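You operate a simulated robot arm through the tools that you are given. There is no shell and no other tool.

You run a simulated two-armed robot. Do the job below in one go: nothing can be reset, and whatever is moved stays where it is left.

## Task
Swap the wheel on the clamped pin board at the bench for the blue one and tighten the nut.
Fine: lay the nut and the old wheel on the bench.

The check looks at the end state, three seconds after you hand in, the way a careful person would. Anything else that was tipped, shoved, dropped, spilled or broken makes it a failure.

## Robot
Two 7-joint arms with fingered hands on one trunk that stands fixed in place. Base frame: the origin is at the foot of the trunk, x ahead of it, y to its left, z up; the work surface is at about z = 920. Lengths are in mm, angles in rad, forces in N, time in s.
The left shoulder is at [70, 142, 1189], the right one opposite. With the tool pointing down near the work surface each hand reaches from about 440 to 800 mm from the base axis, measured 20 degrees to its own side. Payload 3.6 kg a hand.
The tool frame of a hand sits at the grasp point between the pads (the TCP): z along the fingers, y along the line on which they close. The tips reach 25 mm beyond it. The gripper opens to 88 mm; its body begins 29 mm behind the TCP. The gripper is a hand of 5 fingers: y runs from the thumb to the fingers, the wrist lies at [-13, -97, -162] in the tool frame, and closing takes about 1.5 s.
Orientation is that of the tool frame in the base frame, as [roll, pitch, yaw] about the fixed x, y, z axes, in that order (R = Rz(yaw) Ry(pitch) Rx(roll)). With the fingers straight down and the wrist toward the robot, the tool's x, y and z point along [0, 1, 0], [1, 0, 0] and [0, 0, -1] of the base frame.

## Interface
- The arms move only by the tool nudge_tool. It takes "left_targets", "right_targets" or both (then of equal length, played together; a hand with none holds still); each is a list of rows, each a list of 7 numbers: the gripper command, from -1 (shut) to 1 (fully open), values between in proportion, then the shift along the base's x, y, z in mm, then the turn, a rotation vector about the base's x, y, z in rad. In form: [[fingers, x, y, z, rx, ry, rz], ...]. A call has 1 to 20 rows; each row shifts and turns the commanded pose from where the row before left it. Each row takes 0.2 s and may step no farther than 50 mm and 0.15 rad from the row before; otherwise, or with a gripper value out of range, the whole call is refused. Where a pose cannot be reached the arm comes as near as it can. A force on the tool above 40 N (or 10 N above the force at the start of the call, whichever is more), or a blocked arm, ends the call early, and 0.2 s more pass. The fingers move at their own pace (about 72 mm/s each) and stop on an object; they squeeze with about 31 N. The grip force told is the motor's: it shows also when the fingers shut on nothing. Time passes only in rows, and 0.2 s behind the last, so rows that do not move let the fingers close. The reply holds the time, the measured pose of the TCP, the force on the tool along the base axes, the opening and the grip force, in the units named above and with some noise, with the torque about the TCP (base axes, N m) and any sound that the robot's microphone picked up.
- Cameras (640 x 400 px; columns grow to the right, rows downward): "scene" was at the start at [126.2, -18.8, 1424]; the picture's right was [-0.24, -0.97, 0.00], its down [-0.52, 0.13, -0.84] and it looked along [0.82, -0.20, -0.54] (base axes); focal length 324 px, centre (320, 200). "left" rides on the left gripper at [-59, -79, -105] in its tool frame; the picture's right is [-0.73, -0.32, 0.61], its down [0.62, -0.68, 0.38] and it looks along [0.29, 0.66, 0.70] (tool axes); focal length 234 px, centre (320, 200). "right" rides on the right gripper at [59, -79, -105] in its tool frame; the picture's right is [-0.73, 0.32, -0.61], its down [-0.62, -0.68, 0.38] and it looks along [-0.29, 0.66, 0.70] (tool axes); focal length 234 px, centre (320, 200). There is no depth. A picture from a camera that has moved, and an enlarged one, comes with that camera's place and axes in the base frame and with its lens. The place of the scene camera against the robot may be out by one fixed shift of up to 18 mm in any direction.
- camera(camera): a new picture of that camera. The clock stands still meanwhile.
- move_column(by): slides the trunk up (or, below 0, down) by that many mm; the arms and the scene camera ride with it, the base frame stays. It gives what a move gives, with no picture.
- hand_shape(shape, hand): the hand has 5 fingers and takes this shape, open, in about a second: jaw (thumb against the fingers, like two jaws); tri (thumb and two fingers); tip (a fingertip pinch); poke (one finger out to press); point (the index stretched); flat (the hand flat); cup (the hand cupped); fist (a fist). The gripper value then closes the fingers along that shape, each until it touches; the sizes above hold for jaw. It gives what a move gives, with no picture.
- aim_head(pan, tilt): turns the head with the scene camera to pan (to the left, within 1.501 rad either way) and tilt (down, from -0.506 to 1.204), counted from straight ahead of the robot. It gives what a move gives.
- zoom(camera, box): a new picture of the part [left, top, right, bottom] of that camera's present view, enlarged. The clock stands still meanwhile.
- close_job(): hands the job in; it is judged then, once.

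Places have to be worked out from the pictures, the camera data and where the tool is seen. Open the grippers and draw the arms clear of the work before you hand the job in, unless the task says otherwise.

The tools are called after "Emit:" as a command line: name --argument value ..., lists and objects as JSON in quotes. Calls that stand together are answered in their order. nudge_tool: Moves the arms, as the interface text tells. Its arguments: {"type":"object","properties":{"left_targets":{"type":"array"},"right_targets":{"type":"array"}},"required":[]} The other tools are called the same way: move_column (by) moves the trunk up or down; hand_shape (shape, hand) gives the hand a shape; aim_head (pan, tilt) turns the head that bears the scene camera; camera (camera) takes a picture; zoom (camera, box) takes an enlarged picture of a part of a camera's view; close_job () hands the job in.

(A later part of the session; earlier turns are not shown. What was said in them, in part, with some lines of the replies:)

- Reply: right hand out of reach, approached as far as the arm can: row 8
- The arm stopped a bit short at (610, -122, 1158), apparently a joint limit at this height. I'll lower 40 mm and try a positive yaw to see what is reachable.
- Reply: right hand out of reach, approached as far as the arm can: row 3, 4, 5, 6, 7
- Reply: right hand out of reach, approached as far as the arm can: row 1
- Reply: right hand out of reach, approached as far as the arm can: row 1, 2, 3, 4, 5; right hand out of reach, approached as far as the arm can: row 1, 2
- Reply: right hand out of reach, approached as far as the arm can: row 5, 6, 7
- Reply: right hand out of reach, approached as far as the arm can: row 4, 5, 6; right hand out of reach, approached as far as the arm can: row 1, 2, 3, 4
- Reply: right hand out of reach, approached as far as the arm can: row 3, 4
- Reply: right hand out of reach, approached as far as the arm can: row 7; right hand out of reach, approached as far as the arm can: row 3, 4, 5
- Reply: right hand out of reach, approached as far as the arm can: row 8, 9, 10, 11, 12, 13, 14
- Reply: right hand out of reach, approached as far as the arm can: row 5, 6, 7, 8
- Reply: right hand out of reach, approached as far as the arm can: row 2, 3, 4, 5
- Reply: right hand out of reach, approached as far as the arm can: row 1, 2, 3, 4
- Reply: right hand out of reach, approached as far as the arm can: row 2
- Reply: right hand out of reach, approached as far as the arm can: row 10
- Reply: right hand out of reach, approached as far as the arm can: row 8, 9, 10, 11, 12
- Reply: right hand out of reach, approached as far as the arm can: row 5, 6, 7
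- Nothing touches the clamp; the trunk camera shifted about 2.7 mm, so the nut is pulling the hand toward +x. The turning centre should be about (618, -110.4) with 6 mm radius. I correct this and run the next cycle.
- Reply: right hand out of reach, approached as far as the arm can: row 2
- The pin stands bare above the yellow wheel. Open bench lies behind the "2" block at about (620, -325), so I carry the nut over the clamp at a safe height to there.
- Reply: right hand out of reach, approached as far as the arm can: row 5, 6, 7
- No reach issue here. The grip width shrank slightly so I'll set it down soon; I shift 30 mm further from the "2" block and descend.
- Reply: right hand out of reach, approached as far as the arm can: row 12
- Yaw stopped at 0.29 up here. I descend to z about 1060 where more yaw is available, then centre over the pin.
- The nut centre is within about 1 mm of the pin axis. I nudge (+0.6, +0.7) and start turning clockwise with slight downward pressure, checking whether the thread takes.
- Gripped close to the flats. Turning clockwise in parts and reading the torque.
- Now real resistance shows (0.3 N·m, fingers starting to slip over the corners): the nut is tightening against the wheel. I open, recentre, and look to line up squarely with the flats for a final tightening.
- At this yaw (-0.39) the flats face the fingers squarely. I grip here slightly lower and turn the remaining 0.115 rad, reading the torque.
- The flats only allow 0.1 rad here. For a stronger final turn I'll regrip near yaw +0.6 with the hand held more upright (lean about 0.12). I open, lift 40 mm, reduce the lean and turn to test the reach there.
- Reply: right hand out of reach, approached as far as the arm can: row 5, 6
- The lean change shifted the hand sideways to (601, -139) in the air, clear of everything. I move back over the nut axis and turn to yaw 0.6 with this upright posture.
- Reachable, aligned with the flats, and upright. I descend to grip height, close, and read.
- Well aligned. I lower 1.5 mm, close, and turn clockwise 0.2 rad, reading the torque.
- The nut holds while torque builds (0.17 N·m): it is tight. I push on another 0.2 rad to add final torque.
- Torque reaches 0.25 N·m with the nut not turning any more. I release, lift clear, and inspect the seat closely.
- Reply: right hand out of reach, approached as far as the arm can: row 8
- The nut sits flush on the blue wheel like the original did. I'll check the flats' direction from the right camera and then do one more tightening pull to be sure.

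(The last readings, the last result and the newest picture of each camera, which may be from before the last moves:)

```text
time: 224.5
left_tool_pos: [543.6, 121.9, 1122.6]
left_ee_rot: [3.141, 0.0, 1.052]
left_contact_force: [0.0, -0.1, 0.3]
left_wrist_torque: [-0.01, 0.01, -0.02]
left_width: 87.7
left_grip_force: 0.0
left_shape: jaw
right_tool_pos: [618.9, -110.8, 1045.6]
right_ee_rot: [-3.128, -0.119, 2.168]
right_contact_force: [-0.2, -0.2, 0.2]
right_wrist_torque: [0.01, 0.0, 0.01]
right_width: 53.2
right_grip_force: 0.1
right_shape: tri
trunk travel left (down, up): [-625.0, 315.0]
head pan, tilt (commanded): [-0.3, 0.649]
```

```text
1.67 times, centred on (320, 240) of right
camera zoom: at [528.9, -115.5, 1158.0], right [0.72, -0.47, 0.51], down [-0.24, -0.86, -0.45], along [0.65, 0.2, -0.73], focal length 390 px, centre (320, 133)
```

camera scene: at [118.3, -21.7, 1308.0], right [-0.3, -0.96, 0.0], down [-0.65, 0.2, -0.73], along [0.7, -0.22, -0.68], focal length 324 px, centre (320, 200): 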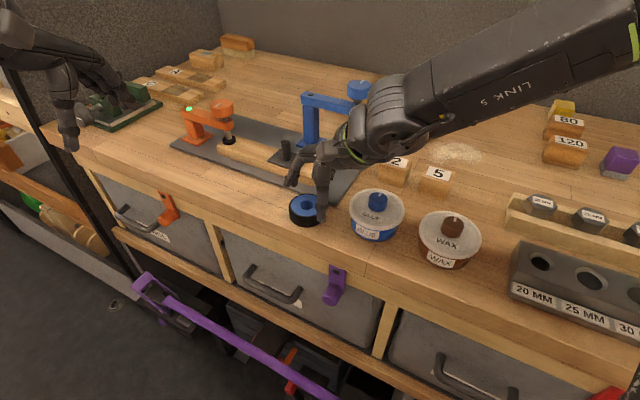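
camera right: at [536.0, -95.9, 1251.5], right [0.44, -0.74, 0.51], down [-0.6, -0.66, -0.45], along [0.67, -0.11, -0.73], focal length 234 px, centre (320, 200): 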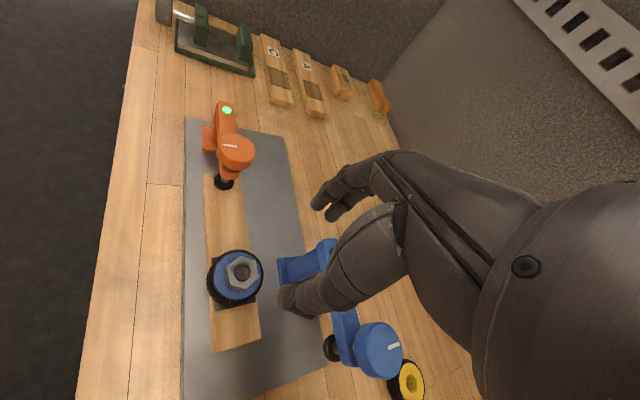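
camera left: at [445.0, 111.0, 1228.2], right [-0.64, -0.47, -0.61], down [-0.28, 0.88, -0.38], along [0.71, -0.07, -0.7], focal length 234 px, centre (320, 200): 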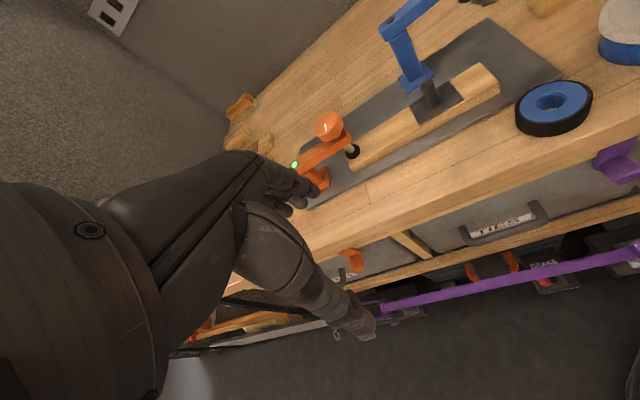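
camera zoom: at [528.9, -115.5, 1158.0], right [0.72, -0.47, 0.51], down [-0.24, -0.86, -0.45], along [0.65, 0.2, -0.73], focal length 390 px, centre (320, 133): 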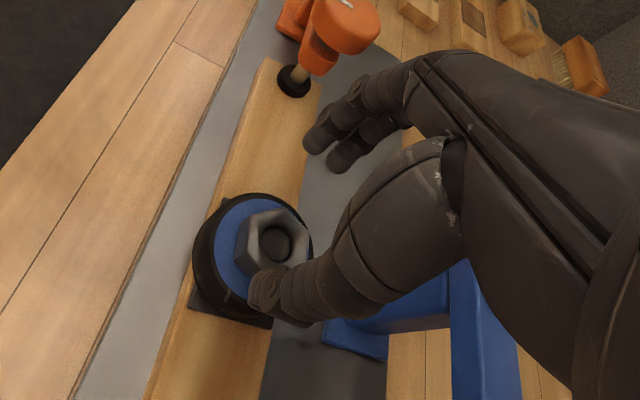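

The flats now face about 0.35 rad, so the nut did turn further in the last pull. I go back to the leaned posture at yaw 0.36, where a square grip and a long stroke are possible, to tighten more.

Emit:
nudge_tool --right_targets '[[0.2, 0, 0, 0, 0, 0, -0.12], [0.2, 0, 0, 0, 0, 0, -0.12], [0.2, 0.3, -2.5, 0, 0.098, 0.037, 0], [0.2, 0.3, -2.5, 0, 0.098, 0.037, 0], [0.2, 0, 0, 0, 0, 0, 0]]'

Emit:
nudge_tool --right_targets '[[0.2, 0, 0, -12, 0, 0, 0], [0.2, 0, 0, -12, 0, 0, 0], [0.2, 0, 0, -10, 0, 0, 0], [0.2, 0, 0, 0, 0, 0, 0]]'

Emit:
zoom --camera "right" --box '[240, 150, 400, 290]'

Emit:
zoom --camera "left" --box '[380, 30, 460, 110]'

```text
time: 225.7
left_tool_pos: [542.1, 122.3, 1122.3]
left_ee_rot: [3.141, 0.0, 1.053]
left_contact_force: [-0.2, 0.2, 0.7]
left_wrist_torque: [0.0, 0.0, 0.01]
left_width: 87.6
left_grip_force: 0.1
left_shape: jaw
right_tool_pos: [619.1, -115.3, 1044.9]
right_ee_rot: [-3.129, -0.33, 1.927]
right_contact_force: [0.3, -0.4, -0.4]
right_wrist_torque: [-0.01, 0.01, 0.0]
right_width: 53.2
right_grip_force: 0.0
right_shape: tri
trunk travel left (down, up): [-625.0, 315.0]
head pan, tilt (commanded): [-0.3, 0.649]
```

```text
time: 226.7
left_tool_pos: [543.8, 122.9, 1122.1]
left_ee_rot: [3.141, 0.0, 1.052]
left_contact_force: [-0.5, -0.7, 0.6]
left_wrist_torque: [0.0, 0.01, -0.04]
left_width: 87.8
left_grip_force: 0.1
left_shape: jaw
right_tool_pos: [618.1, -116.2, 1010.1]
right_ee_rot: [-3.129, -0.33, 1.929]
right_contact_force: [0.1, 0.1, -0.2]
right_wrist_torque: [0.01, 0.03, 0.01]
right_width: 53.0
right_grip_force: 0.0
right_shape: tri
trunk travel left (down, up): [-625.0, 315.0]
head pan, tilt (commanded): [-0.3, 0.649]
```

```text
2.86 times, centred on (320, 220) of right
camera zoom: at [539.5, -122.9, 1130.4], right [0.62, -0.71, 0.34], down [-0.48, -0.68, -0.56], along [0.62, 0.18, -0.76], focal length 669 px, centre (320, 143)
```

zoom: 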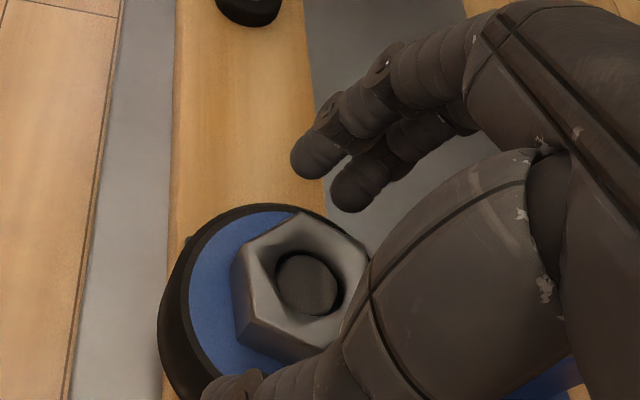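

```text
5.00 times, centred on (420, 70) of left
camera zoom: at [445.0, 111.1, 1228.3], right [-0.64, -0.47, -0.61], down [-0.28, 0.88, -0.38], along [0.71, -0.07, -0.7], focal length 1171 px, centre (-180, 850)
```

zoom: 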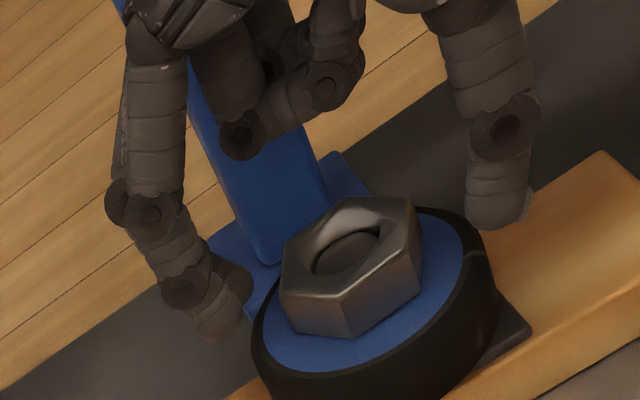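

The left view shows the board's corner about 4 mm from where it was: the last pull pivoted the board slightly under its clamp. I'll compare with the earlier scene view to judge how much.

Emit:
nudge_tool --right_targets '[[0.3, 0, 0, 20, 0, 0, 0], [0.3, 0, 0, 35, 0, 0, 0], [0.3, 0, -5, 40, 0, 0, 0], [0.3, 0, -5, 30, 0, 0, 0], [0.3, 0, 0, 0, 0, 0, 0]]'

Emit:
zoom --camera "scene" --box '[250, 80, 390, 220]'

Emit:
zoom --camera "left" --box '[350, 0, 500, 130]'

Emit:
zoom --camera "scene" --box '[160, 120, 270, 220]'

```text
time: 227.9
left_tool_pos: [542.5, 121.7, 1121.2]
left_ee_rot: [-3.14, 0.001, 1.052]
left_contact_force: [-0.3, -0.9, 0.5]
left_wrist_torque: [-0.01, -0.01, 0.04]
left_width: 87.8
left_grip_force: 0.1
left_shape: jaw
right_tool_pos: [618.3, -125.7, 1135.8]
right_ee_rot: [-3.129, -0.327, 1.928]
right_contact_force: [1.0, 0.3, 1.2]
right_wrist_torque: [-0.01, 0.01, 0.04]
right_width: 56.8
right_grip_force: 0.1
right_shape: tri
trunk travel left (down, up): [-625.0, 315.0]
head pan, tilt (commanded): [-0.3, 0.649]
```

```text
2.86 times, centred on (320, 150) of scene
camera zoom: at [122.5, -22.8, 1316.5], right [-0.3, -0.96, 0.0], down [-0.58, 0.18, -0.8], along [0.76, -0.24, -0.6], focal length 927 px, centre (320, 343)
```

zoom: 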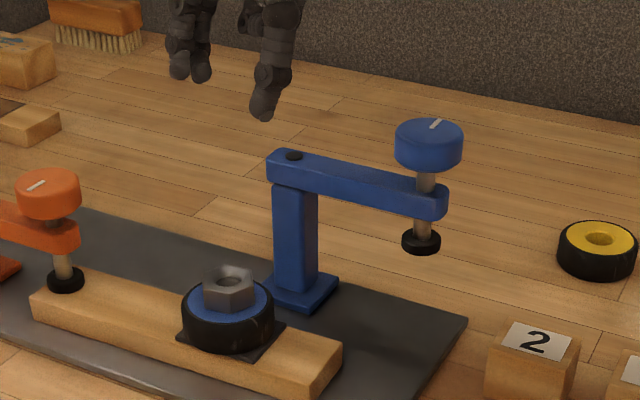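

```text
3.08 times, centred on (425, 65) of left
camera zoom: at [445.1, 111.0, 1228.2], right [-0.64, -0.47, -0.61], down [-0.28, 0.88, -0.38], along [0.71, -0.07, -0.7], focal length 720 px, centre (-3, 615)
```

zoom: 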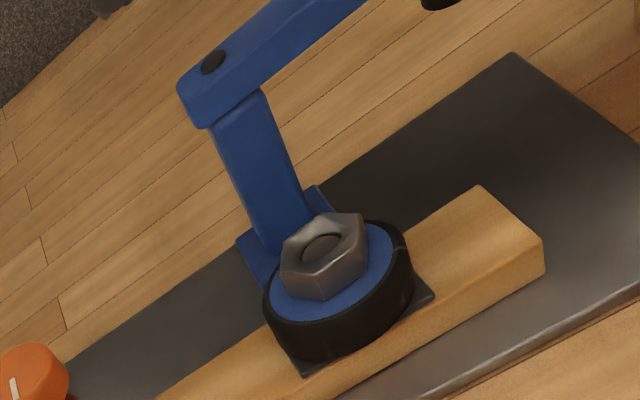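

```text
4.00 times, centred on (215, 170) of scene
camera zoom: at [122.5, -22.8, 1316.5], right [-0.3, -0.96, 0.0], down [-0.58, 0.18, -0.8], along [0.76, -0.24, -0.6], focal length 1298 px, centre (740, 320)
```

zoom: 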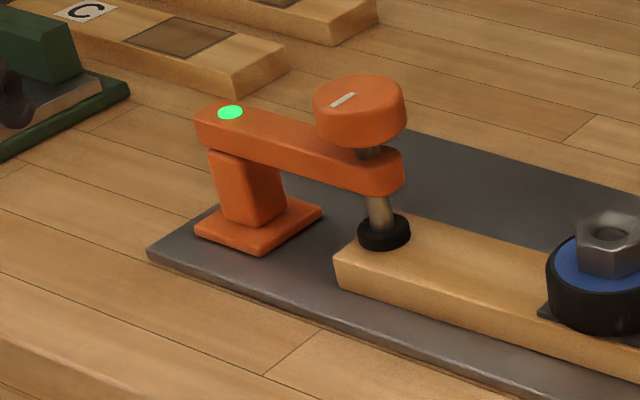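

The board has pivoted by about 2° around the clamp pad (pin shifted roughly 4–5 mm). I'll locate the nut precisely now, so I can gently draw the board back and finish the tightening without side load.

Emit:
zoom --camera "left" --box '[395, 50, 455, 110]'

Emit:
camera --camera "right"

Emit:
zoom --camera "right" --box '[220, 240, 300, 320]'

```text
6.67 times, centred on (425, 80) of left
camera zoom: at [445.1, 111.0, 1228.2], right [-0.64, -0.47, -0.61], down [-0.28, 0.88, -0.38], along [0.71, -0.07, -0.7], focal length 1561 px, centre (-380, 1000)
```

zoom: 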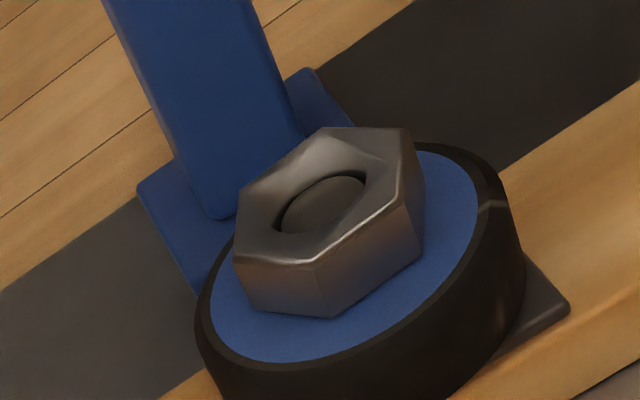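

```text
taken
camera right: at [538.7, -132.1, 1256.1], right [0.62, -0.71, 0.34], down [-0.48, -0.68, -0.56], along [0.62, 0.18, -0.76], focal length 234 px, centre (320, 200)
```

right: 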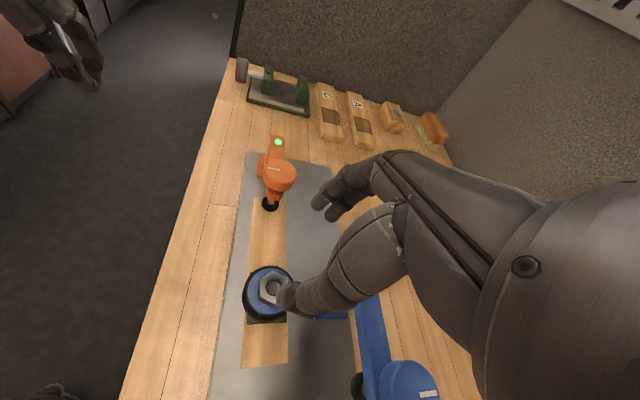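

```text
5.00 times, centred on (260, 280) of right
camera zoom: at [538.7, -132.1, 1256.1], right [0.62, -0.71, 0.34], down [-0.48, -0.68, -0.56], along [0.62, 0.18, -0.76], focal length 1171 px, centre (620, -200)
```

zoom: 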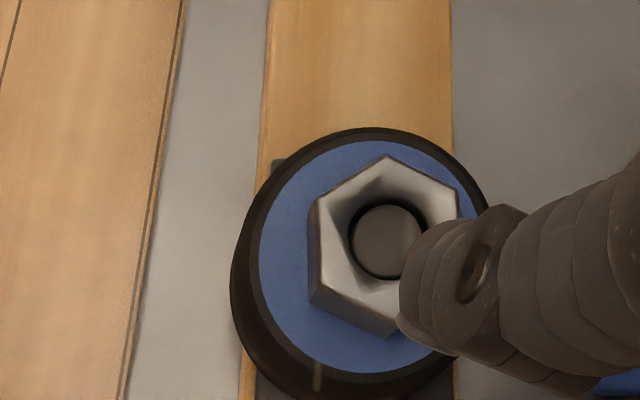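

The pin is now at about (621.0, -114.4), 5 mm off its former place, and the flats face 0.35 rad. I move over it at yaw 0.35 and descend to grip.

Emit:
nudge_tool --right_targets '[[0.2, 2, 2, -35, 0, 0, 0], [0.2, 2, 2, -30, 0, 0, 0], [0.2, 0.8, 1.5, -25, 0, 0, 0], [0.2, 0, 0, 0, 0, 0, 0]]'

Emit:
zoom --camera "right" --box '[200, 120, 440, 360]'

```text
time: 228.9
left_tool_pos: [543.4, 122.6, 1121.3]
left_ee_rot: [-3.141, 0.0, 1.052]
left_contact_force: [-0.5, 0.4, 1.1]
left_wrist_torque: [0.01, 0.02, 0.02]
left_width: 87.8
left_grip_force: 0.0
left_shape: jaw
right_tool_pos: [624.2, -121.5, 1046.7]
right_ee_rot: [-3.129, -0.328, 1.929]
right_contact_force: [-0.1, -0.4, -0.7]
right_wrist_torque: [-0.03, -0.03, 0.02]
right_width: 53.3
right_grip_force: 0.1
right_shape: tri
trunk travel left (down, up): [-625.0, 315.0]
head pan, tilt (commanded): [-0.3, 0.649]
```

```text
1.67 times, centred on (320, 240) of right
camera zoom: at [544.8, -127.9, 1165.9], right [0.62, -0.71, 0.34], down [-0.48, -0.68, -0.56], along [0.62, 0.18, -0.76], focal length 390 px, centre (320, 133)
```

zoom: 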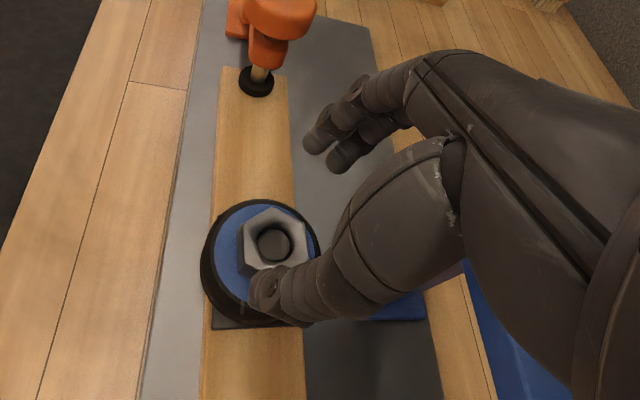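

Emit:
nudge_tool --right_targets '[[0.2, -0.5, 1.3, -14, 0, 0, 0], [0.2, 0, 0, -12, 0, 0, 0], [0.2, 0, 0, -8, 0, 0, 0], [0.2, 0, 0, -3.5, 0, 0, 0], [0.2, 0, 0, 0, 0, 0, 0]]'

Emit:
zoom --camera "right" --box '[240, 150, 400, 290]'

Emit:
zoom --camera "left" --box '[380, 30, 460, 110]'

```text
time: 230.1
left_tool_pos: [542.5, 122.7, 1122.2]
left_ee_rot: [3.14, 0.0, 1.055]
left_contact_force: [-0.1, 0.3, 0.6]
left_wrist_torque: [-0.03, -0.01, -0.01]
left_width: 87.8
left_grip_force: 0.0
left_shape: jaw
right_tool_pos: [623.3, -118.2, 1008.6]
right_ee_rot: [-3.128, -0.329, 1.927]
right_contact_force: [0.0, 0.2, 0.6]
right_wrist_torque: [0.01, 0.02, 0.0]
right_width: 53.0
right_grip_force: 0.1
right_shape: tri
trunk travel left (down, up): [-625.0, 315.0]
head pan, tilt (commanded): [-0.3, 0.649]
```

```text
2.86 times, centred on (320, 220) of right
camera zoom: at [544.3, -126.0, 1128.4], right [0.62, -0.71, 0.34], down [-0.48, -0.68, -0.56], along [0.62, 0.18, -0.76], focal length 669 px, centre (320, 143)
```

zoom: 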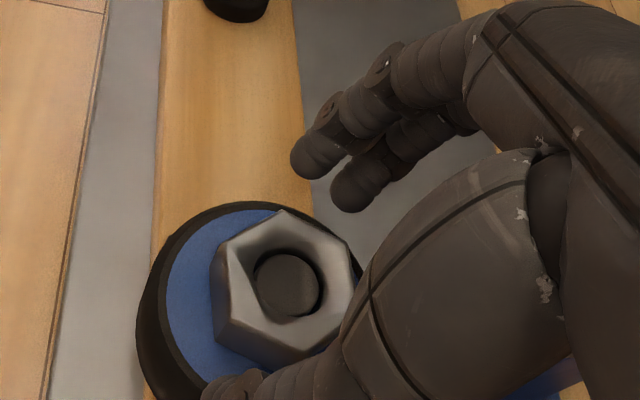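

```text
5.00 times, centred on (420, 70) of left
camera zoom: at [445.0, 111.0, 1228.3], right [-0.64, -0.47, -0.61], down [-0.28, 0.88, -0.38], along [0.71, -0.07, -0.7], focal length 1171 px, centre (-180, 850)
```

zoom: 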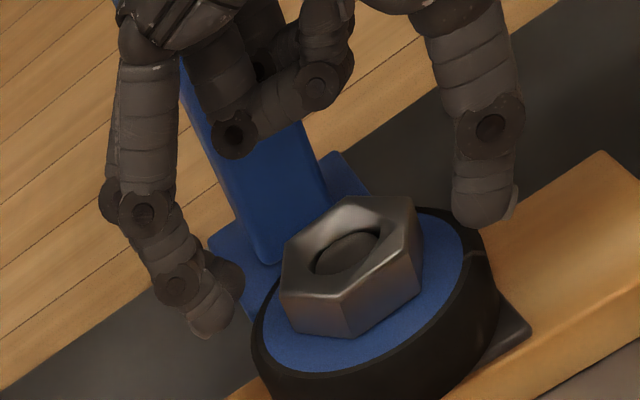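

Good alignment. I close on the nut, then gently draw the board back along (-x, +y) in small steps, watching the force.

Emit:
nudge_tool --right_targets '[[-1, 0, 0, 0, 0, 0, 0], [-1, 0, 0, 0, 0, 0, 0], [-1, 0, 0, 0, 0, 0, 0], [-1, 0, 0, 0, 0, 0, 0], [-1, -0.5, 0.5, 0, 0, 0, 0], [-1, -0.5, 0.5, 0, 0, 0, 0], [-1, -0.5, 0.5, 0, 0, 0, 0], [-1, -0.5, 0.5, 0, 0, 0, 0]]'

Emit:
zoom --camera "left" --box '[380, 30, 460, 110]'

```text
time: 231.9
left_tool_pos: [542.6, 121.5, 1121.0]
left_ee_rot: [-3.139, 0.0, 1.05]
left_contact_force: [0.1, 0.4, 0.2]
left_wrist_torque: [0.02, 0.01, 0.03]
left_width: 87.8
left_grip_force: 0.0
left_shape: jaw
right_tool_pos: [622.4, -118.0, 1009.3]
right_ee_rot: [-3.128, -0.331, 1.927]
right_contact_force: [2.6, -4.0, 1.9]
right_wrist_torque: [-0.02, -0.12, -0.04]
right_width: 26.6
right_grip_force: 31.3
right_shape: tri
trunk travel left (down, up): [-625.0, 315.0]
head pan, tilt (commanded): [-0.3, 0.649]
```

```text
5.00 times, centred on (420, 70) of left
camera zoom: at [445.4, 109.9, 1228.2], right [-0.64, -0.47, -0.61], down [-0.28, 0.88, -0.38], along [0.71, -0.07, -0.7], focal length 1171 px, centre (-180, 850)
```

zoom: 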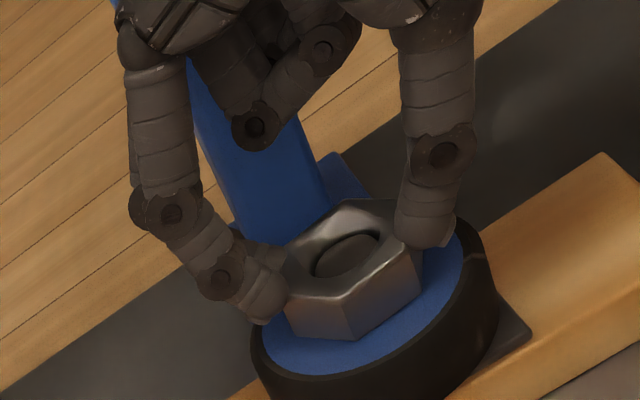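

No movement yet at about 5 N. I continue pulling gently.

Emit:
nudge_tool --right_targets '[[-1, -0.5, 0.5, 0, 0, 0, 0], [-1, -0.5, 0.5, 0, 0, 0, 0], [-1, -0.5, 0.5, 0, 0, 0, 0], [-1, -0.5, 0.5, 0, 0, 0, 0], [-1, -0.5, 0.5, 0, 0, 0, 0], [-1, -0.5, 0.5, 0, 0, 0, 0]]'

Emit:
zoom --camera "left" --box '[380, 30, 460, 110]'

```text
time: 233.3
left_tool_pos: [543.9, 120.8, 1122.2]
left_ee_rot: [-3.141, 0.0, 1.052]
left_contact_force: [-0.5, -0.3, -0.2]
left_wrist_torque: [-0.01, 0.0, 0.02]
left_width: 87.7
left_grip_force: 0.1
left_shape: jaw
right_tool_pos: [618.5, -115.5, 1008.1]
right_ee_rot: [-3.128, -0.33, 1.927]
right_contact_force: [6.8, -7.7, 7.0]
right_wrist_torque: [-0.06, -0.15, -0.08]
right_width: 26.6
right_grip_force: 31.2
right_shape: tri
trunk travel left (down, up): [-625.0, 315.0]
head pan, tilt (commanded): [-0.3, 0.649]
```

```text
5.00 times, centred on (420, 70) of left
camera zoom: at [445.4, 109.5, 1228.3], right [-0.64, -0.47, -0.61], down [-0.28, 0.88, -0.38], along [0.71, -0.07, -0.7], focal length 1171 px, centre (-180, 850)
```

zoom: 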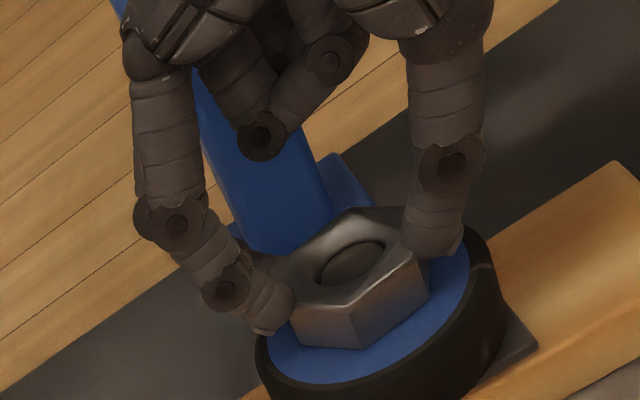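

The board's corner is back at its original place in the view. I ease off the side load and read the residual force.

Emit:
nudge_tool --right_targets '[[-1, 0.6, -0.5, 0, 0, 0, 0], [-1, 0.6, -0.5, 0, 0, 0, 0], [-1, 0, 0, 0, 0, 0, 0]]'

Emit:
zoom --camera "left" --box '[380, 30, 460, 110]'

```text
time: 234.1
left_tool_pos: [542.6, 121.5, 1121.9]
left_ee_rot: [3.14, 0.001, 1.051]
left_contact_force: [0.0, 0.0, 0.6]
left_wrist_torque: [-0.01, 0.01, 0.0]
left_width: 87.6
left_grip_force: 0.1
left_shape: jaw
right_tool_pos: [619.5, -115.1, 1008.4]
right_ee_rot: [-3.129, -0.33, 1.929]
right_contact_force: [4.1, -4.1, 4.3]
right_wrist_torque: [0.02, -0.09, -0.04]
right_width: 26.5
right_grip_force: 31.3
right_shape: tri
trunk travel left (down, up): [-625.0, 315.0]
head pan, tilt (commanded): [-0.3, 0.649]
```

```text
5.00 times, centred on (420, 70) of left
camera zoom: at [444.9, 110.4, 1228.3], right [-0.64, -0.47, -0.61], down [-0.28, 0.88, -0.38], along [0.71, -0.07, -0.7], focal length 1171 px, centre (-180, 850)
```

zoom: 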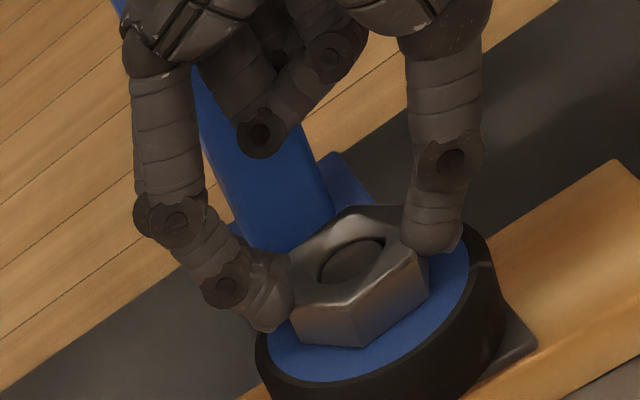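

Restored. Now I tighten with small clockwise increments, keeping the side load low.

Emit:
nudge_tool --right_targets '[[-1, 0.6, -0.5, -0.3, 0, 0, 0], [-1, -0.37, -0.48, 0, 0, 0, -0.1], [-1, -0.59, -0.12, 0, 0, 0, -0.1]]'

Emit:
zoom --camera "left" --box '[380, 30, 460, 110]'

Emit:
zoom --camera "right" --box '[240, 150, 400, 290]'

```text
time: 234.9
left_tool_pos: [541.5, 122.7, 1122.7]
left_ee_rot: [3.141, -0.001, 1.053]
left_contact_force: [0.5, 0.1, 0.2]
left_wrist_torque: [0.0, 0.0, -0.02]
left_width: 87.7
left_grip_force: 0.0
left_shape: jaw
right_tool_pos: [617.0, -114.7, 1010.5]
right_ee_rot: [-3.133, -0.33, 1.73]
right_contact_force: [1.3, 2.6, 10.5]
right_wrist_torque: [0.23, -0.2, 0.07]
right_width: 25.4
right_grip_force: 30.8
right_shape: tri
trunk travel left (down, up): [-625.0, 315.0]
head pan, tilt (commanded): [-0.3, 0.649]
```

```text
5.00 times, centred on (420, 70) of left
camera zoom: at [443.2, 112.0, 1229.0], right [-0.64, -0.47, -0.61], down [-0.28, 0.88, -0.38], along [0.72, -0.07, -0.69], focal length 1171 px, centre (-180, 850)
```

zoom: 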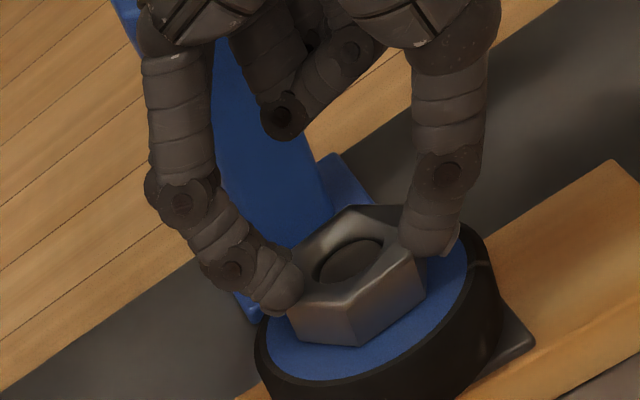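

```text
2.86 times, centred on (320, 220) of right
camera zoom: at [538.6, -105.4, 1129.4], right [0.46, -0.82, 0.34], down [-0.6, -0.57, -0.56], along [0.65, 0.06, -0.76], focal length 669 px, centre (320, 143)
```

zoom: 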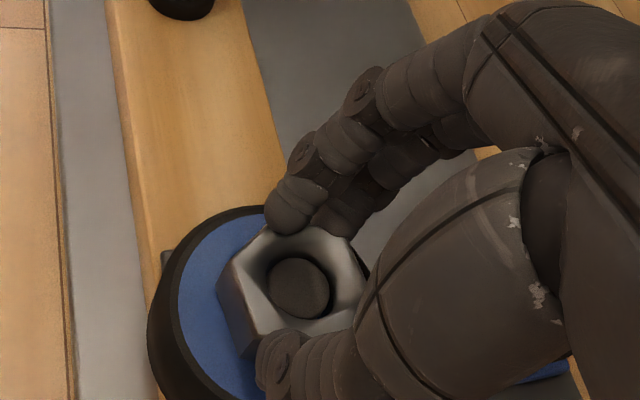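

The nut does not turn further; the fingertips just ride on the wheel (10 N up). I release, lift, and check the nut's angle and the board's position.

Emit:
nudge_tool --right_targets '[[-1, 0, 0, 0.5, 0, 0, 0], [-0.2, 0, 0, 0, 0, 0, 0], [0.3, 0, 0, 0, 0, 0, 0], [0.3, 0, 0, 0, 0, 0, 0], [0.3, 0, 0, 20, 0, 0, 0], [0.3, 0, 0, 35, 0, 0, 0], [0.3, 0, -3, 40, 0, 0, 0], [0.3, 0, -5, 30, 0, 0, 0.1], [0.3, 0, 0, 0, 0, 0, 0.1], [0.3, 0, 0, 0, 0, 0, 0]]'

Emit:
zoom --camera "left" --box '[350, 0, 500, 130]'

Emit:
zoom --camera "right" --box '[220, 240, 300, 320]'

Emit:
zoom --camera "scene" --box '[250, 80, 390, 220]'

```text
time: 237.1
left_tool_pos: [541.6, 121.7, 1121.6]
left_ee_rot: [-3.14, 0.0, 1.053]
left_contact_force: [0.0, -0.5, 0.7]
left_wrist_torque: [0.0, 0.0, 0.03]
left_width: 87.7
left_grip_force: 0.0
left_shape: jaw
right_tool_pos: [619.2, -123.7, 1134.2]
right_ee_rot: [-3.127, -0.325, 1.931]
right_contact_force: [0.7, -0.3, 0.2]
right_wrist_torque: [0.01, 0.01, 0.0]
right_width: 57.1
right_grip_force: 0.1
right_shape: tri
trunk travel left (down, up): [-625.0, 315.0]
head pan, tilt (commanded): [-0.3, 0.649]
```

```text
3.08 times, centred on (425, 65) of left
camera zoom: at [444.5, 111.2, 1228.4], right [-0.64, -0.47, -0.61], down [-0.28, 0.88, -0.38], along [0.71, -0.07, -0.7], focal length 720 px, centre (-3, 615)
```

zoom: 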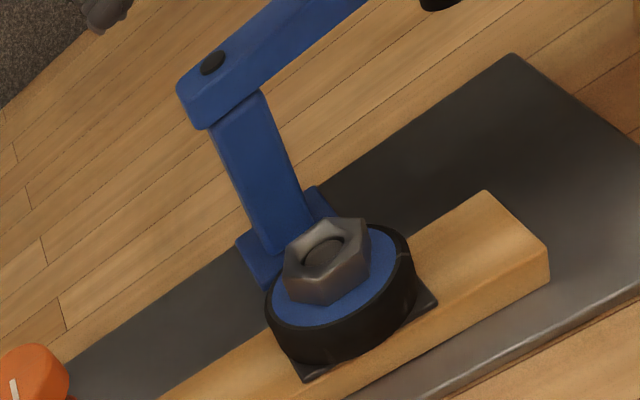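

```text
5.00 times, centred on (260, 280) of right
camera zoom: at [540.3, -129.4, 1253.9], right [0.62, -0.71, 0.34], down [-0.48, -0.68, -0.56], along [0.62, 0.18, -0.76], focal length 1171 px, centre (620, -200)
```

zoom: 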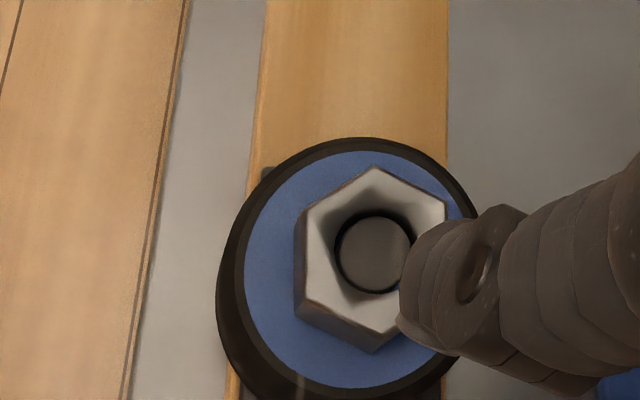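

```text
2.86 times, centred on (320, 150) of scene
camera zoom: at [121.8, -22.6, 1316.6], right [-0.3, -0.96, 0.0], down [-0.58, 0.18, -0.8], along [0.76, -0.24, -0.6], focal length 927 px, centre (320, 343)
```

zoom: 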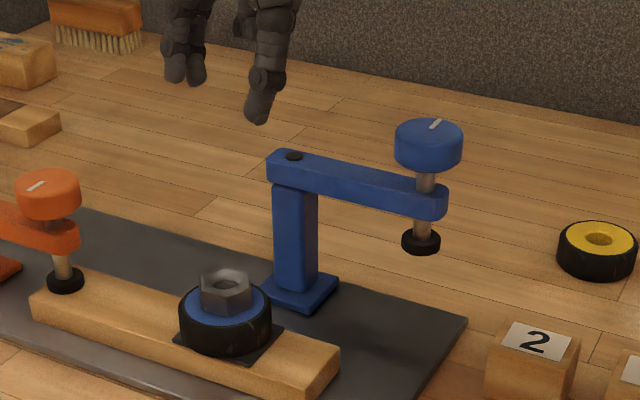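

The board is back in place and the nut's angle is unchanged. I'll do one last tightening pull in the upright posture, which grips the flats best, this time nulling side force as I go.

Emit:
nudge_tool --right_targets '[[0.2, 0, 3, -35, 0, 0, 0], [0.2, 0, 3, -35, 0, 0, 0], [0.2, 0, 1.5, -18, 0, 0, 0], [0.2, -0.3, 1.3, 0, -0.098, -0.037, 0], [0.2, -0.3, 1.3, 0, -0.098, -0.037, 0], [0.2, 0, 0, 0, 0, 0, 0.06], [0.2, 0, 0, 0, 0, 0, 0]]'

Emit:
zoom --camera "right" --box '[200, 120, 440, 360]'

```text
time: 238.7
left_tool_pos: [543.2, 121.3, 1122.2]
left_ee_rot: [-3.141, 0.001, 1.054]
left_contact_force: [-0.5, -0.7, 0.4]
left_wrist_torque: [0.0, -0.01, -0.02]
left_width: 87.8
left_grip_force: 0.0
left_shape: jaw
right_tool_pos: [619.5, -114.1, 1046.2]
right_ee_rot: [-3.131, -0.119, 1.989]
right_contact_force: [0.0, 0.5, -0.1]
right_wrist_torque: [0.02, 0.0, -0.03]
right_width: 53.2
right_grip_force: 0.0
right_shape: tri
trunk travel left (down, up): [-625.0, 315.0]
head pan, tilt (commanded): [-0.3, 0.649]
```

```text
1.67 times, centred on (320, 240) of right
camera zoom: at [530.9, -102.9, 1158.2], right [0.62, -0.59, 0.51], down [-0.39, -0.8, -0.45], along [0.68, 0.08, -0.73], focal length 390 px, centre (320, 133)
```

zoom: 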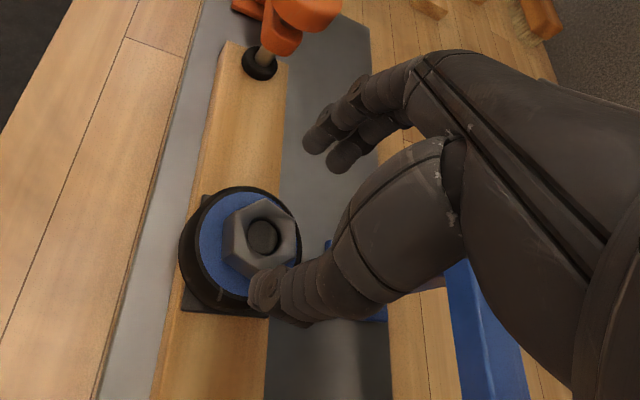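

Emit:
nudge_tool --right_targets '[[0.2, -1, 0.9, -12, 0, 0, -0.05], [0.2, 0, 0, -12, 0, 0, 0], [0.2, 0, 0, -9, 0, 0, 0], [0.2, 0, 0, -4, 0, 0, 0], [0.2, 0, 0, 0, 0, 0, 0]]'

Emit:
zoom --camera "right" --box '[240, 150, 400, 290]'

Emit:
zoom --camera "left" --box '[380, 30, 460, 110]'

```text
time: 239.9
left_tool_pos: [543.4, 122.5, 1121.9]
left_ee_rot: [-3.141, 0.001, 1.052]
left_contact_force: [0.8, -0.4, -0.4]
left_wrist_torque: [0.0, 0.02, 0.01]
left_width: 87.7
left_grip_force: 0.0
left_shape: jaw
right_tool_pos: [617.9, -112.3, 1008.1]
right_ee_rot: [-3.129, -0.121, 1.94]
right_contact_force: [0.1, 0.0, -0.4]
right_wrist_torque: [0.01, -0.01, 0.04]
right_width: 53.3
right_grip_force: 0.0
right_shape: tri
trunk travel left (down, up): [-625.0, 315.0]
head pan, tilt (commanded): [-0.3, 0.649]
```

```text
2.86 times, centred on (320, 220) of right
camera zoom: at [530.5, -97.6, 1120.9], right [0.59, -0.62, 0.51], down [-0.43, -0.78, -0.45], along [0.68, 0.04, -0.73], focal length 669 px, centre (320, 143)
```

zoom: 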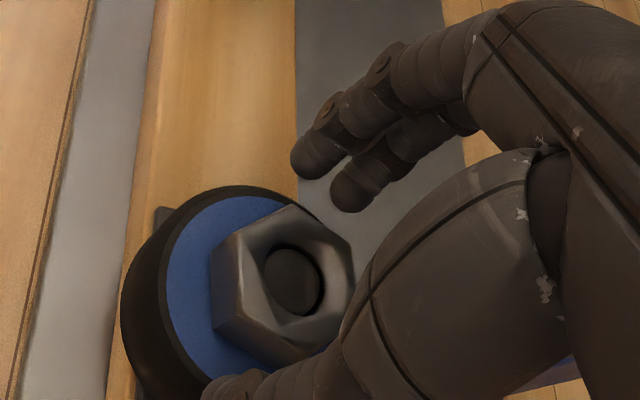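

```text
5.00 times, centred on (420, 70) of left
camera zoom: at [445.0, 111.0, 1228.2], right [-0.64, -0.47, -0.61], down [-0.28, 0.88, -0.38], along [0.71, -0.07, -0.7], focal length 1171 px, centre (-180, 850)
```

zoom: 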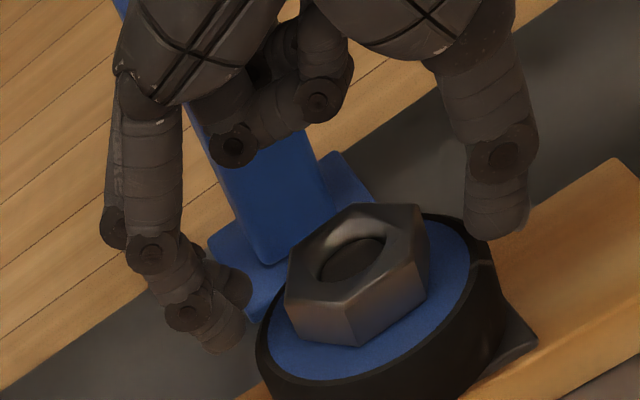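

Aligned. I close, and turn in 0.1 rad steps while checking side force.

Emit:
nudge_tool --right_targets '[[-1, 0, 0, 0, 0, 0, 0], [-1, 0, 0, 0, 0, 0, 0], [-1, 0, 0, 0, 0, 0, 0], [-1, -0.22, -0.08, 0, 0, 0, -0.1]]'

Emit:
nudge_tool --right_targets '[[-1, -0.7, 0.4, 0, 0, 0, -0.1]]'

Emit:
zoom --camera "left" --box '[380, 30, 460, 110]'

Emit:
zoom --camera "right" --box '[240, 150, 400, 290]'

```text
time: 240.9
left_tool_pos: [541.9, 123.8, 1122.5]
left_ee_rot: [3.141, 0.001, 1.053]
left_contact_force: [0.6, 0.1, -0.6]
left_wrist_torque: [0.01, 0.0, -0.01]
left_width: 87.7
left_grip_force: 0.0
left_shape: jaw
right_tool_pos: [618.2, -112.0, 1008.0]
right_ee_rot: [-3.129, -0.119, 1.839]
right_contact_force: [-1.2, 2.2, -1.0]
right_wrist_torque: [0.04, 0.0, 0.09]
right_width: 26.3
right_grip_force: 31.3
right_shape: tri
trunk travel left (down, up): [-625.0, 315.0]
head pan, tilt (commanded): [-0.3, 0.649]
```

```text
time: 241.3
left_tool_pos: [542.6, 122.7, 1121.9]
left_ee_rot: [3.141, 0.001, 1.052]
left_contact_force: [-0.7, -0.4, 0.5]
left_wrist_torque: [0.05, 0.02, 0.04]
left_width: 87.6
left_grip_force: 0.0
left_shape: jaw
right_tool_pos: [618.0, -111.7, 1009.4]
right_ee_rot: [-3.13, -0.118, 1.737]
right_contact_force: [-0.3, 3.2, -0.7]
right_wrist_torque: [0.09, 0.0, 0.12]
right_width: 25.8
right_grip_force: 30.5
right_shape: tri
trunk travel left (down, up): [-625.0, 315.0]
head pan, tilt (commanded): [-0.3, 0.649]
```

```text
5.00 times, centred on (420, 70) of left
camera zoom: at [445.1, 112.3, 1228.0], right [-0.64, -0.47, -0.61], down [-0.28, 0.88, -0.38], along [0.71, -0.07, -0.7], focal length 1171 px, centre (-180, 850)
```

zoom: 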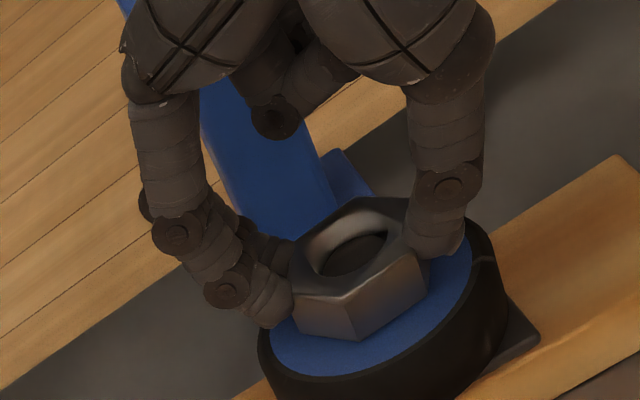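

```text
2.86 times, centred on (320, 220) of right
camera zoom: at [534.3, -78.5, 1121.6], right [0.46, -0.73, 0.51], down [-0.58, -0.68, -0.45], along [0.67, -0.09, -0.73], focal length 669 px, centre (320, 143)
```

zoom: 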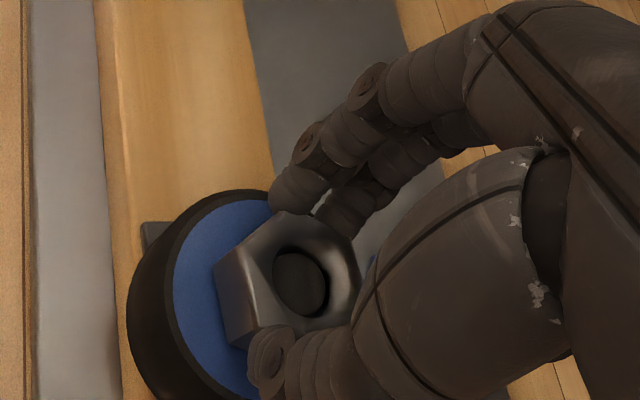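

Low side force, torque 0.12 N·m. Two more steps with correction.

Emit:
nudge_tool --right_targets '[[-1, -0.3, 0.6, 0, 0, 0, -0.1]]'

Emit:
nudge_tool --right_targets '[[-1, -0.3, 0.8, 0, 0, 0, -0.1]]'

Emit:
zoom --camera "left" --box '[380, 30, 460, 110]'

Emit:
zoom --camera "right" --box '[240, 150, 400, 290]'

```text
time: 241.7
left_tool_pos: [543.3, 123.6, 1120.6]
left_ee_rot: [-3.141, 0.004, 1.052]
left_contact_force: [0.1, 0.9, 0.6]
left_wrist_torque: [-0.02, 0.05, 0.02]
left_width: 87.9
left_grip_force: 0.0
left_shape: jaw
right_tool_pos: [616.0, -111.3, 1009.0]
right_ee_rot: [-3.128, -0.12, 1.639]
right_contact_force: [0.0, 6.0, -3.0]
right_wrist_torque: [0.12, -0.04, 0.14]
right_width: 25.4
right_grip_force: 30.9
right_shape: tri
trunk travel left (down, up): [-625.0, 315.0]
head pan, tilt (commanded): [-0.3, 0.649]
```

```text
time: 242.1
left_tool_pos: [544.2, 124.4, 1120.5]
left_ee_rot: [3.141, 0.003, 1.052]
left_contact_force: [0.3, -1.6, 0.6]
left_wrist_torque: [0.01, -0.02, -0.03]
left_width: 87.7
left_grip_force: 0.1
left_shape: jaw
right_tool_pos: [616.8, -111.3, 1009.8]
right_ee_rot: [-3.128, -0.119, 1.537]
right_contact_force: [2.5, 8.6, -4.3]
right_wrist_torque: [0.18, -0.13, 0.21]
right_width: 24.8
right_grip_force: 31.0
right_shape: tri
trunk travel left (down, up): [-625.0, 315.0]
head pan, tilt (commanded): [-0.3, 0.649]
```

```text
5.00 times, centred on (420, 70) of left
camera zoom: at [446.2, 113.2, 1227.5], right [-0.64, -0.47, -0.61], down [-0.28, 0.88, -0.38], along [0.71, -0.08, -0.7], focal length 1171 px, centre (-180, 850)
```

zoom: 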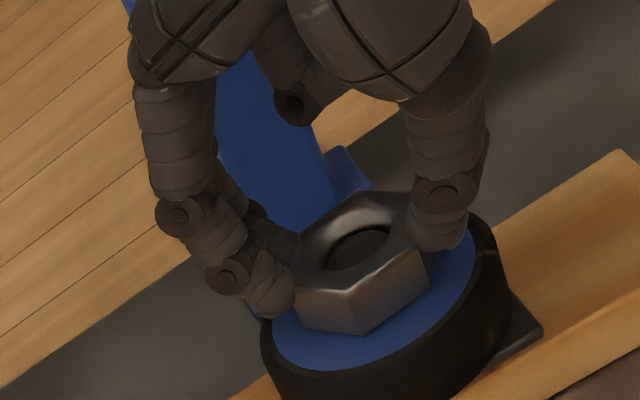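

```text
2.86 times, centred on (320, 220) of right
camera zoom: at [542.5, -60.9, 1121.8], right [0.3, -0.8, 0.51], down [-0.7, -0.55, -0.45], along [0.64, -0.23, -0.73], focal length 669 px, centre (320, 143)
```

zoom: 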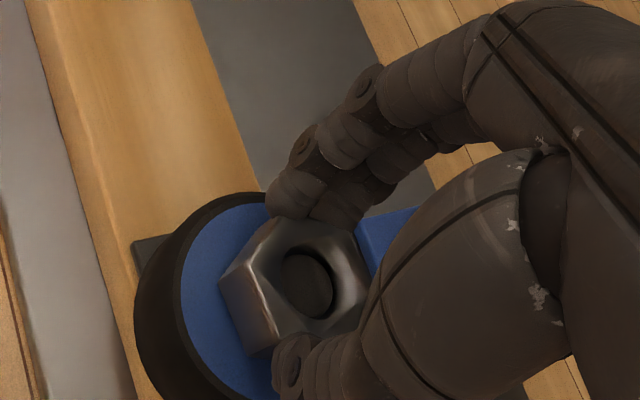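

Torque 0.21 N·m with the nut holding; side force is rising, so I stop here. I release, lift clear and check again.

Emit:
nudge_tool --right_targets '[[-0.2, 0, 0, 0, 0, 0, 0], [0.3, 0, 0, 0, 0, 0, 0], [0.3, 0, 0, 0, 0, 0, 0], [0.3, 0, 0, 15, 0, 0, 0], [0.3, 0, -2, 20, 0, 0, 0.05], [0.3, 0, -4, 20, 0, 0, 0.1], [0.3, 0, -6, 25, 0, 0, 0.1], [0.3, 0, 0, 0, 0, 0, 0]]'

Emit:
zoom --camera "left" --box '[380, 30, 460, 110]'

Emit:
zoom --camera "left" --box '[350, 0, 500, 130]'

Emit:
camera --camera "right"

```text
time: 243.9
left_tool_pos: [543.1, 124.0, 1121.6]
left_ee_rot: [-3.141, 0.001, 1.052]
left_contact_force: [0.9, 0.6, 0.0]
left_wrist_torque: [0.0, -0.01, 0.01]
left_width: 87.9
left_grip_force: 0.0
left_shape: jaw
right_tool_pos: [617.2, -123.5, 1089.9]
right_ee_rot: [-3.128, -0.118, 1.788]
right_contact_force: [0.9, -0.5, 0.0]
right_wrist_torque: [0.01, -0.03, 0.0]
right_width: 56.8
right_grip_force: 0.1
right_shape: tri
trunk travel left (down, up): [-625.0, 315.0]
head pan, tilt (commanded): [-0.3, 0.649]
```

```text
5.00 times, centred on (420, 70) of left
camera zoom: at [445.3, 111.2, 1228.1], right [-0.64, -0.47, -0.61], down [-0.28, 0.88, -0.38], along [0.71, -0.07, -0.7], focal length 1171 px, centre (-180, 850)
```

zoom: 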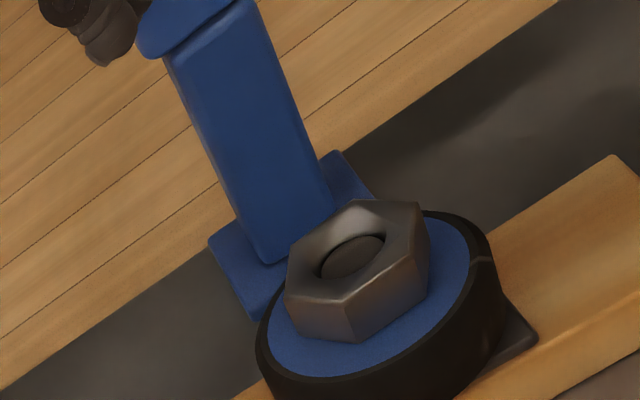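

```text
3.08 times, centred on (425, 65) of left
camera zoom: at [445.3, 111.2, 1228.1], right [-0.64, -0.47, -0.61], down [-0.28, 0.88, -0.38], along [0.71, -0.07, -0.7], focal length 720 px, centre (-3, 615)
```

zoom: 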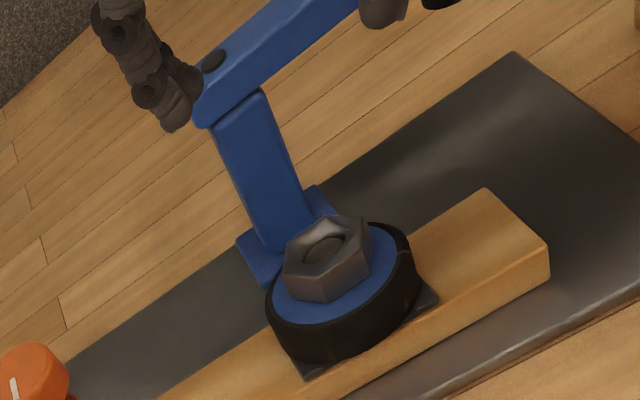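

```text
taken
camera right: at [531.7, -94.9, 1202.2], right [0.49, -0.7, 0.51], down [-0.54, -0.71, -0.45], along [0.68, -0.06, -0.73], focal length 234 px, centre (320, 200)
```

right: 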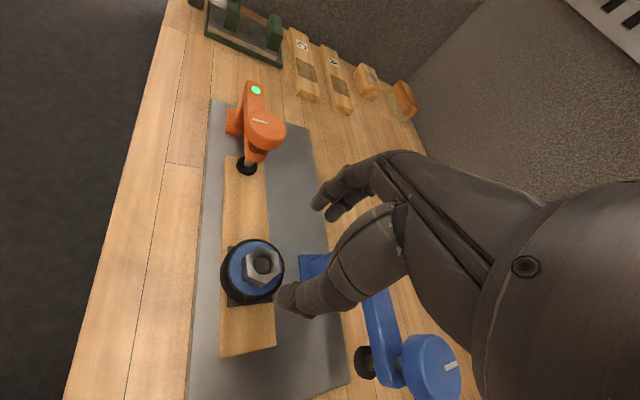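

The board sits within about a millimetre of its original place and the nut is flush on the blue wheel. I draw the right hand up and back toward the robot, clear of everything.

Emit:
nudge_tool --right_targets '[[0.6, -15, 0, 25, 0, 0, 0], [1, -25, -5, 30, 0, 0, 0], [1, -25, -10, 30, 0, 0, 0], [1, -30, -15, 20, 0, 0, -0.05], [1, -30, -20, 15, 0, 0, -0.05], [1, -30, -25, 10, 0, 0, -0.05], [1, -25, -30, 10, 0, 0, -0.05], [1, -20, -30, 0, 0, 0, 0], [1, 0, 0, 0, 0, 0, 0]]'

Emit:
camera --camera "scene"

Emit:
camera --camera "left"

```text
time: 245.9
left_tool_pos: [543.6, 123.0, 1121.8]
left_ee_rot: [-3.141, 0.003, 1.051]
left_contact_force: [0.0, 0.1, 0.0]
left_wrist_torque: [-0.02, 0.05, -0.01]
left_width: 87.6
left_grip_force: 0.1
left_shape: jaw
right_tool_pos: [418.6, -256.4, 1229.6]
right_ee_rot: [-3.131, -0.118, 1.589]
right_contact_force: [0.8, -1.3, 0.3]
right_wrist_torque: [0.0, 0.01, -0.05]
right_width: 87.7
right_grip_force: 0.1
right_shape: tri
trunk travel left (down, up): [-625.0, 315.0]
head pan, tilt (commanded): [-0.3, 0.649]
```

```text
taken
camera scene: at [122.8, -21.8, 1316.5], right [-0.3, -0.96, 0.0], down [-0.58, 0.18, -0.8], along [0.76, -0.24, -0.6], focal length 324 px, centre (320, 200)
```

scene: 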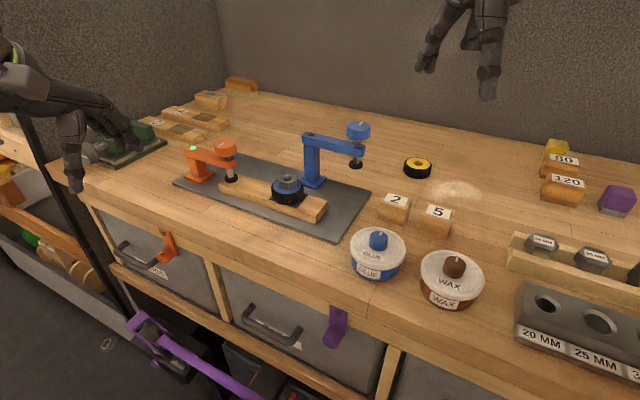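

```text
taken
camera left: at [445.4, 112.0, 1228.0], right [-0.64, -0.47, -0.61], down [-0.28, 0.88, -0.38], along [0.71, -0.07, -0.7], focal length 234 px, centre (320, 200)
```

left: 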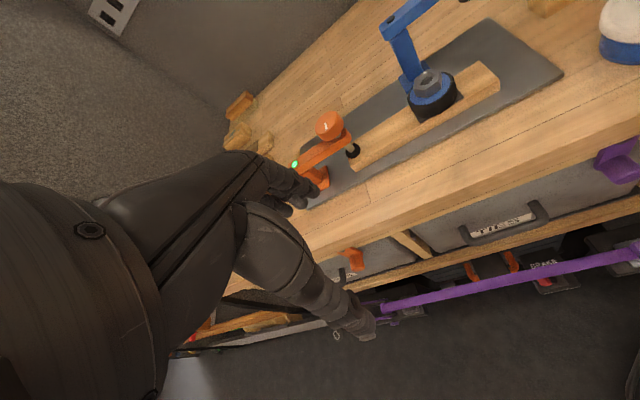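

Everything is in order from here. A last close look at the assembled wheel and nut before handing in.

Emit:
zoom --camera "scene" --box '[262, 160, 322, 220]'

Emit:
zoom --camera "left" --box '[405, 60, 455, 110]'

Emit:
zoom --camera "scene" --box '[170, 110, 400, 240]'

```text
6.67 times, centred on (292, 190) of scene
camera zoom: at [122.8, -21.8, 1316.5], right [-0.3, -0.96, 0.0], down [-0.58, 0.18, -0.8], along [0.76, -0.24, -0.6], focal length 2163 px, centre (507, 267)
```

zoom: 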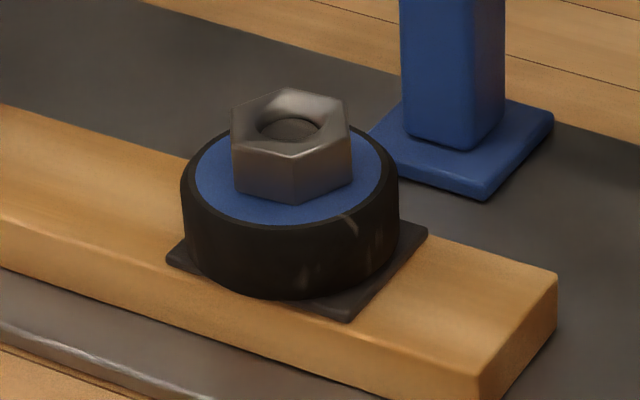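

```text
8.00 times, centred on (430, 85) of left
camera zoom: at [445.4, 112.0, 1228.0], right [-0.64, -0.47, -0.61], down [-0.28, 0.88, -0.38], along [0.71, -0.07, -0.7], focal length 1873 px, centre (-560, 1120)
```

zoom: 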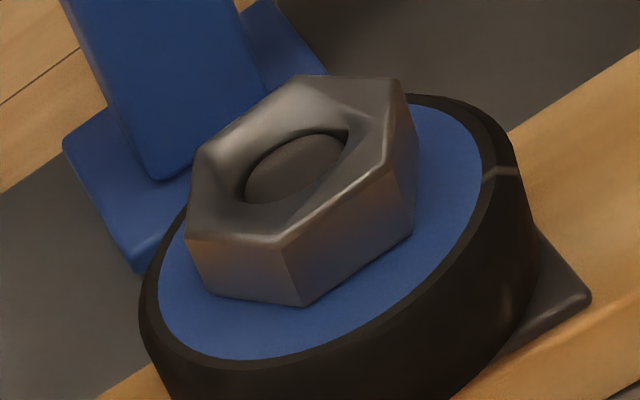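

```text
2.78 times, centred on (285, 175) of scene
camera zoom: at [122.8, -21.8, 1316.5], right [-0.3, -0.96, 0.0], down [-0.58, 0.18, -0.8], along [0.76, -0.24, -0.6], focal length 903 px, centre (417, 270)
```

zoom: 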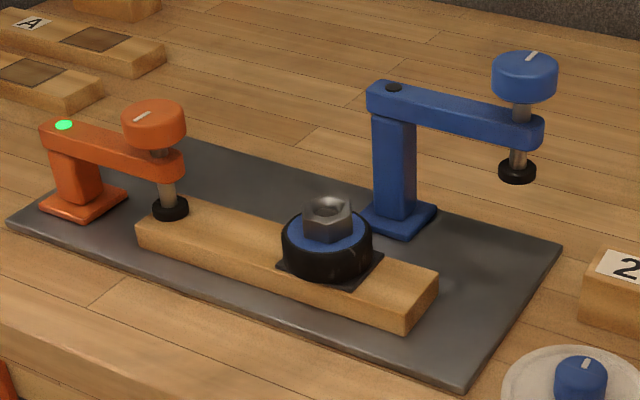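

The blue wheel sits flat on the pin with the nut flush and tight, the board is clamped in place, and the old wheel is lying on the bench. Both hands are open and clear, so I hand the job in.

Emit:
close_job

```text
The job is handed in.
```

I swapped the wheel: the blue one is on the pin, and the nut is screwed back down flush against it. I've handed the job in and don't know the check's result yet.

- **Nut tightness:** I turned the nut clockwise until it stopped moving. The hand reached about 0.3 N·m before the fingers began to slip, so it is as tight as this grip can get it. I had no way to measure how tight it was at the start.
- **Board movement:** During one hard pull, the board pivoted about 2° under the orange clamp, moving the pin roughly 5 mm. I drew it back by pulling gently on the nut, and by camera it is now within about 1–2 mm of where it was. The orange clamp stayed lit throughout.
- **Old parts:** The yellow wheel is lying flat on the open bench behind the number blocks. I laid the nut there during the swap and then put it back on the pin.
- **Everything else:** In the final camera views nothing else was tipped or moved. Both hands are open and clear of the work.
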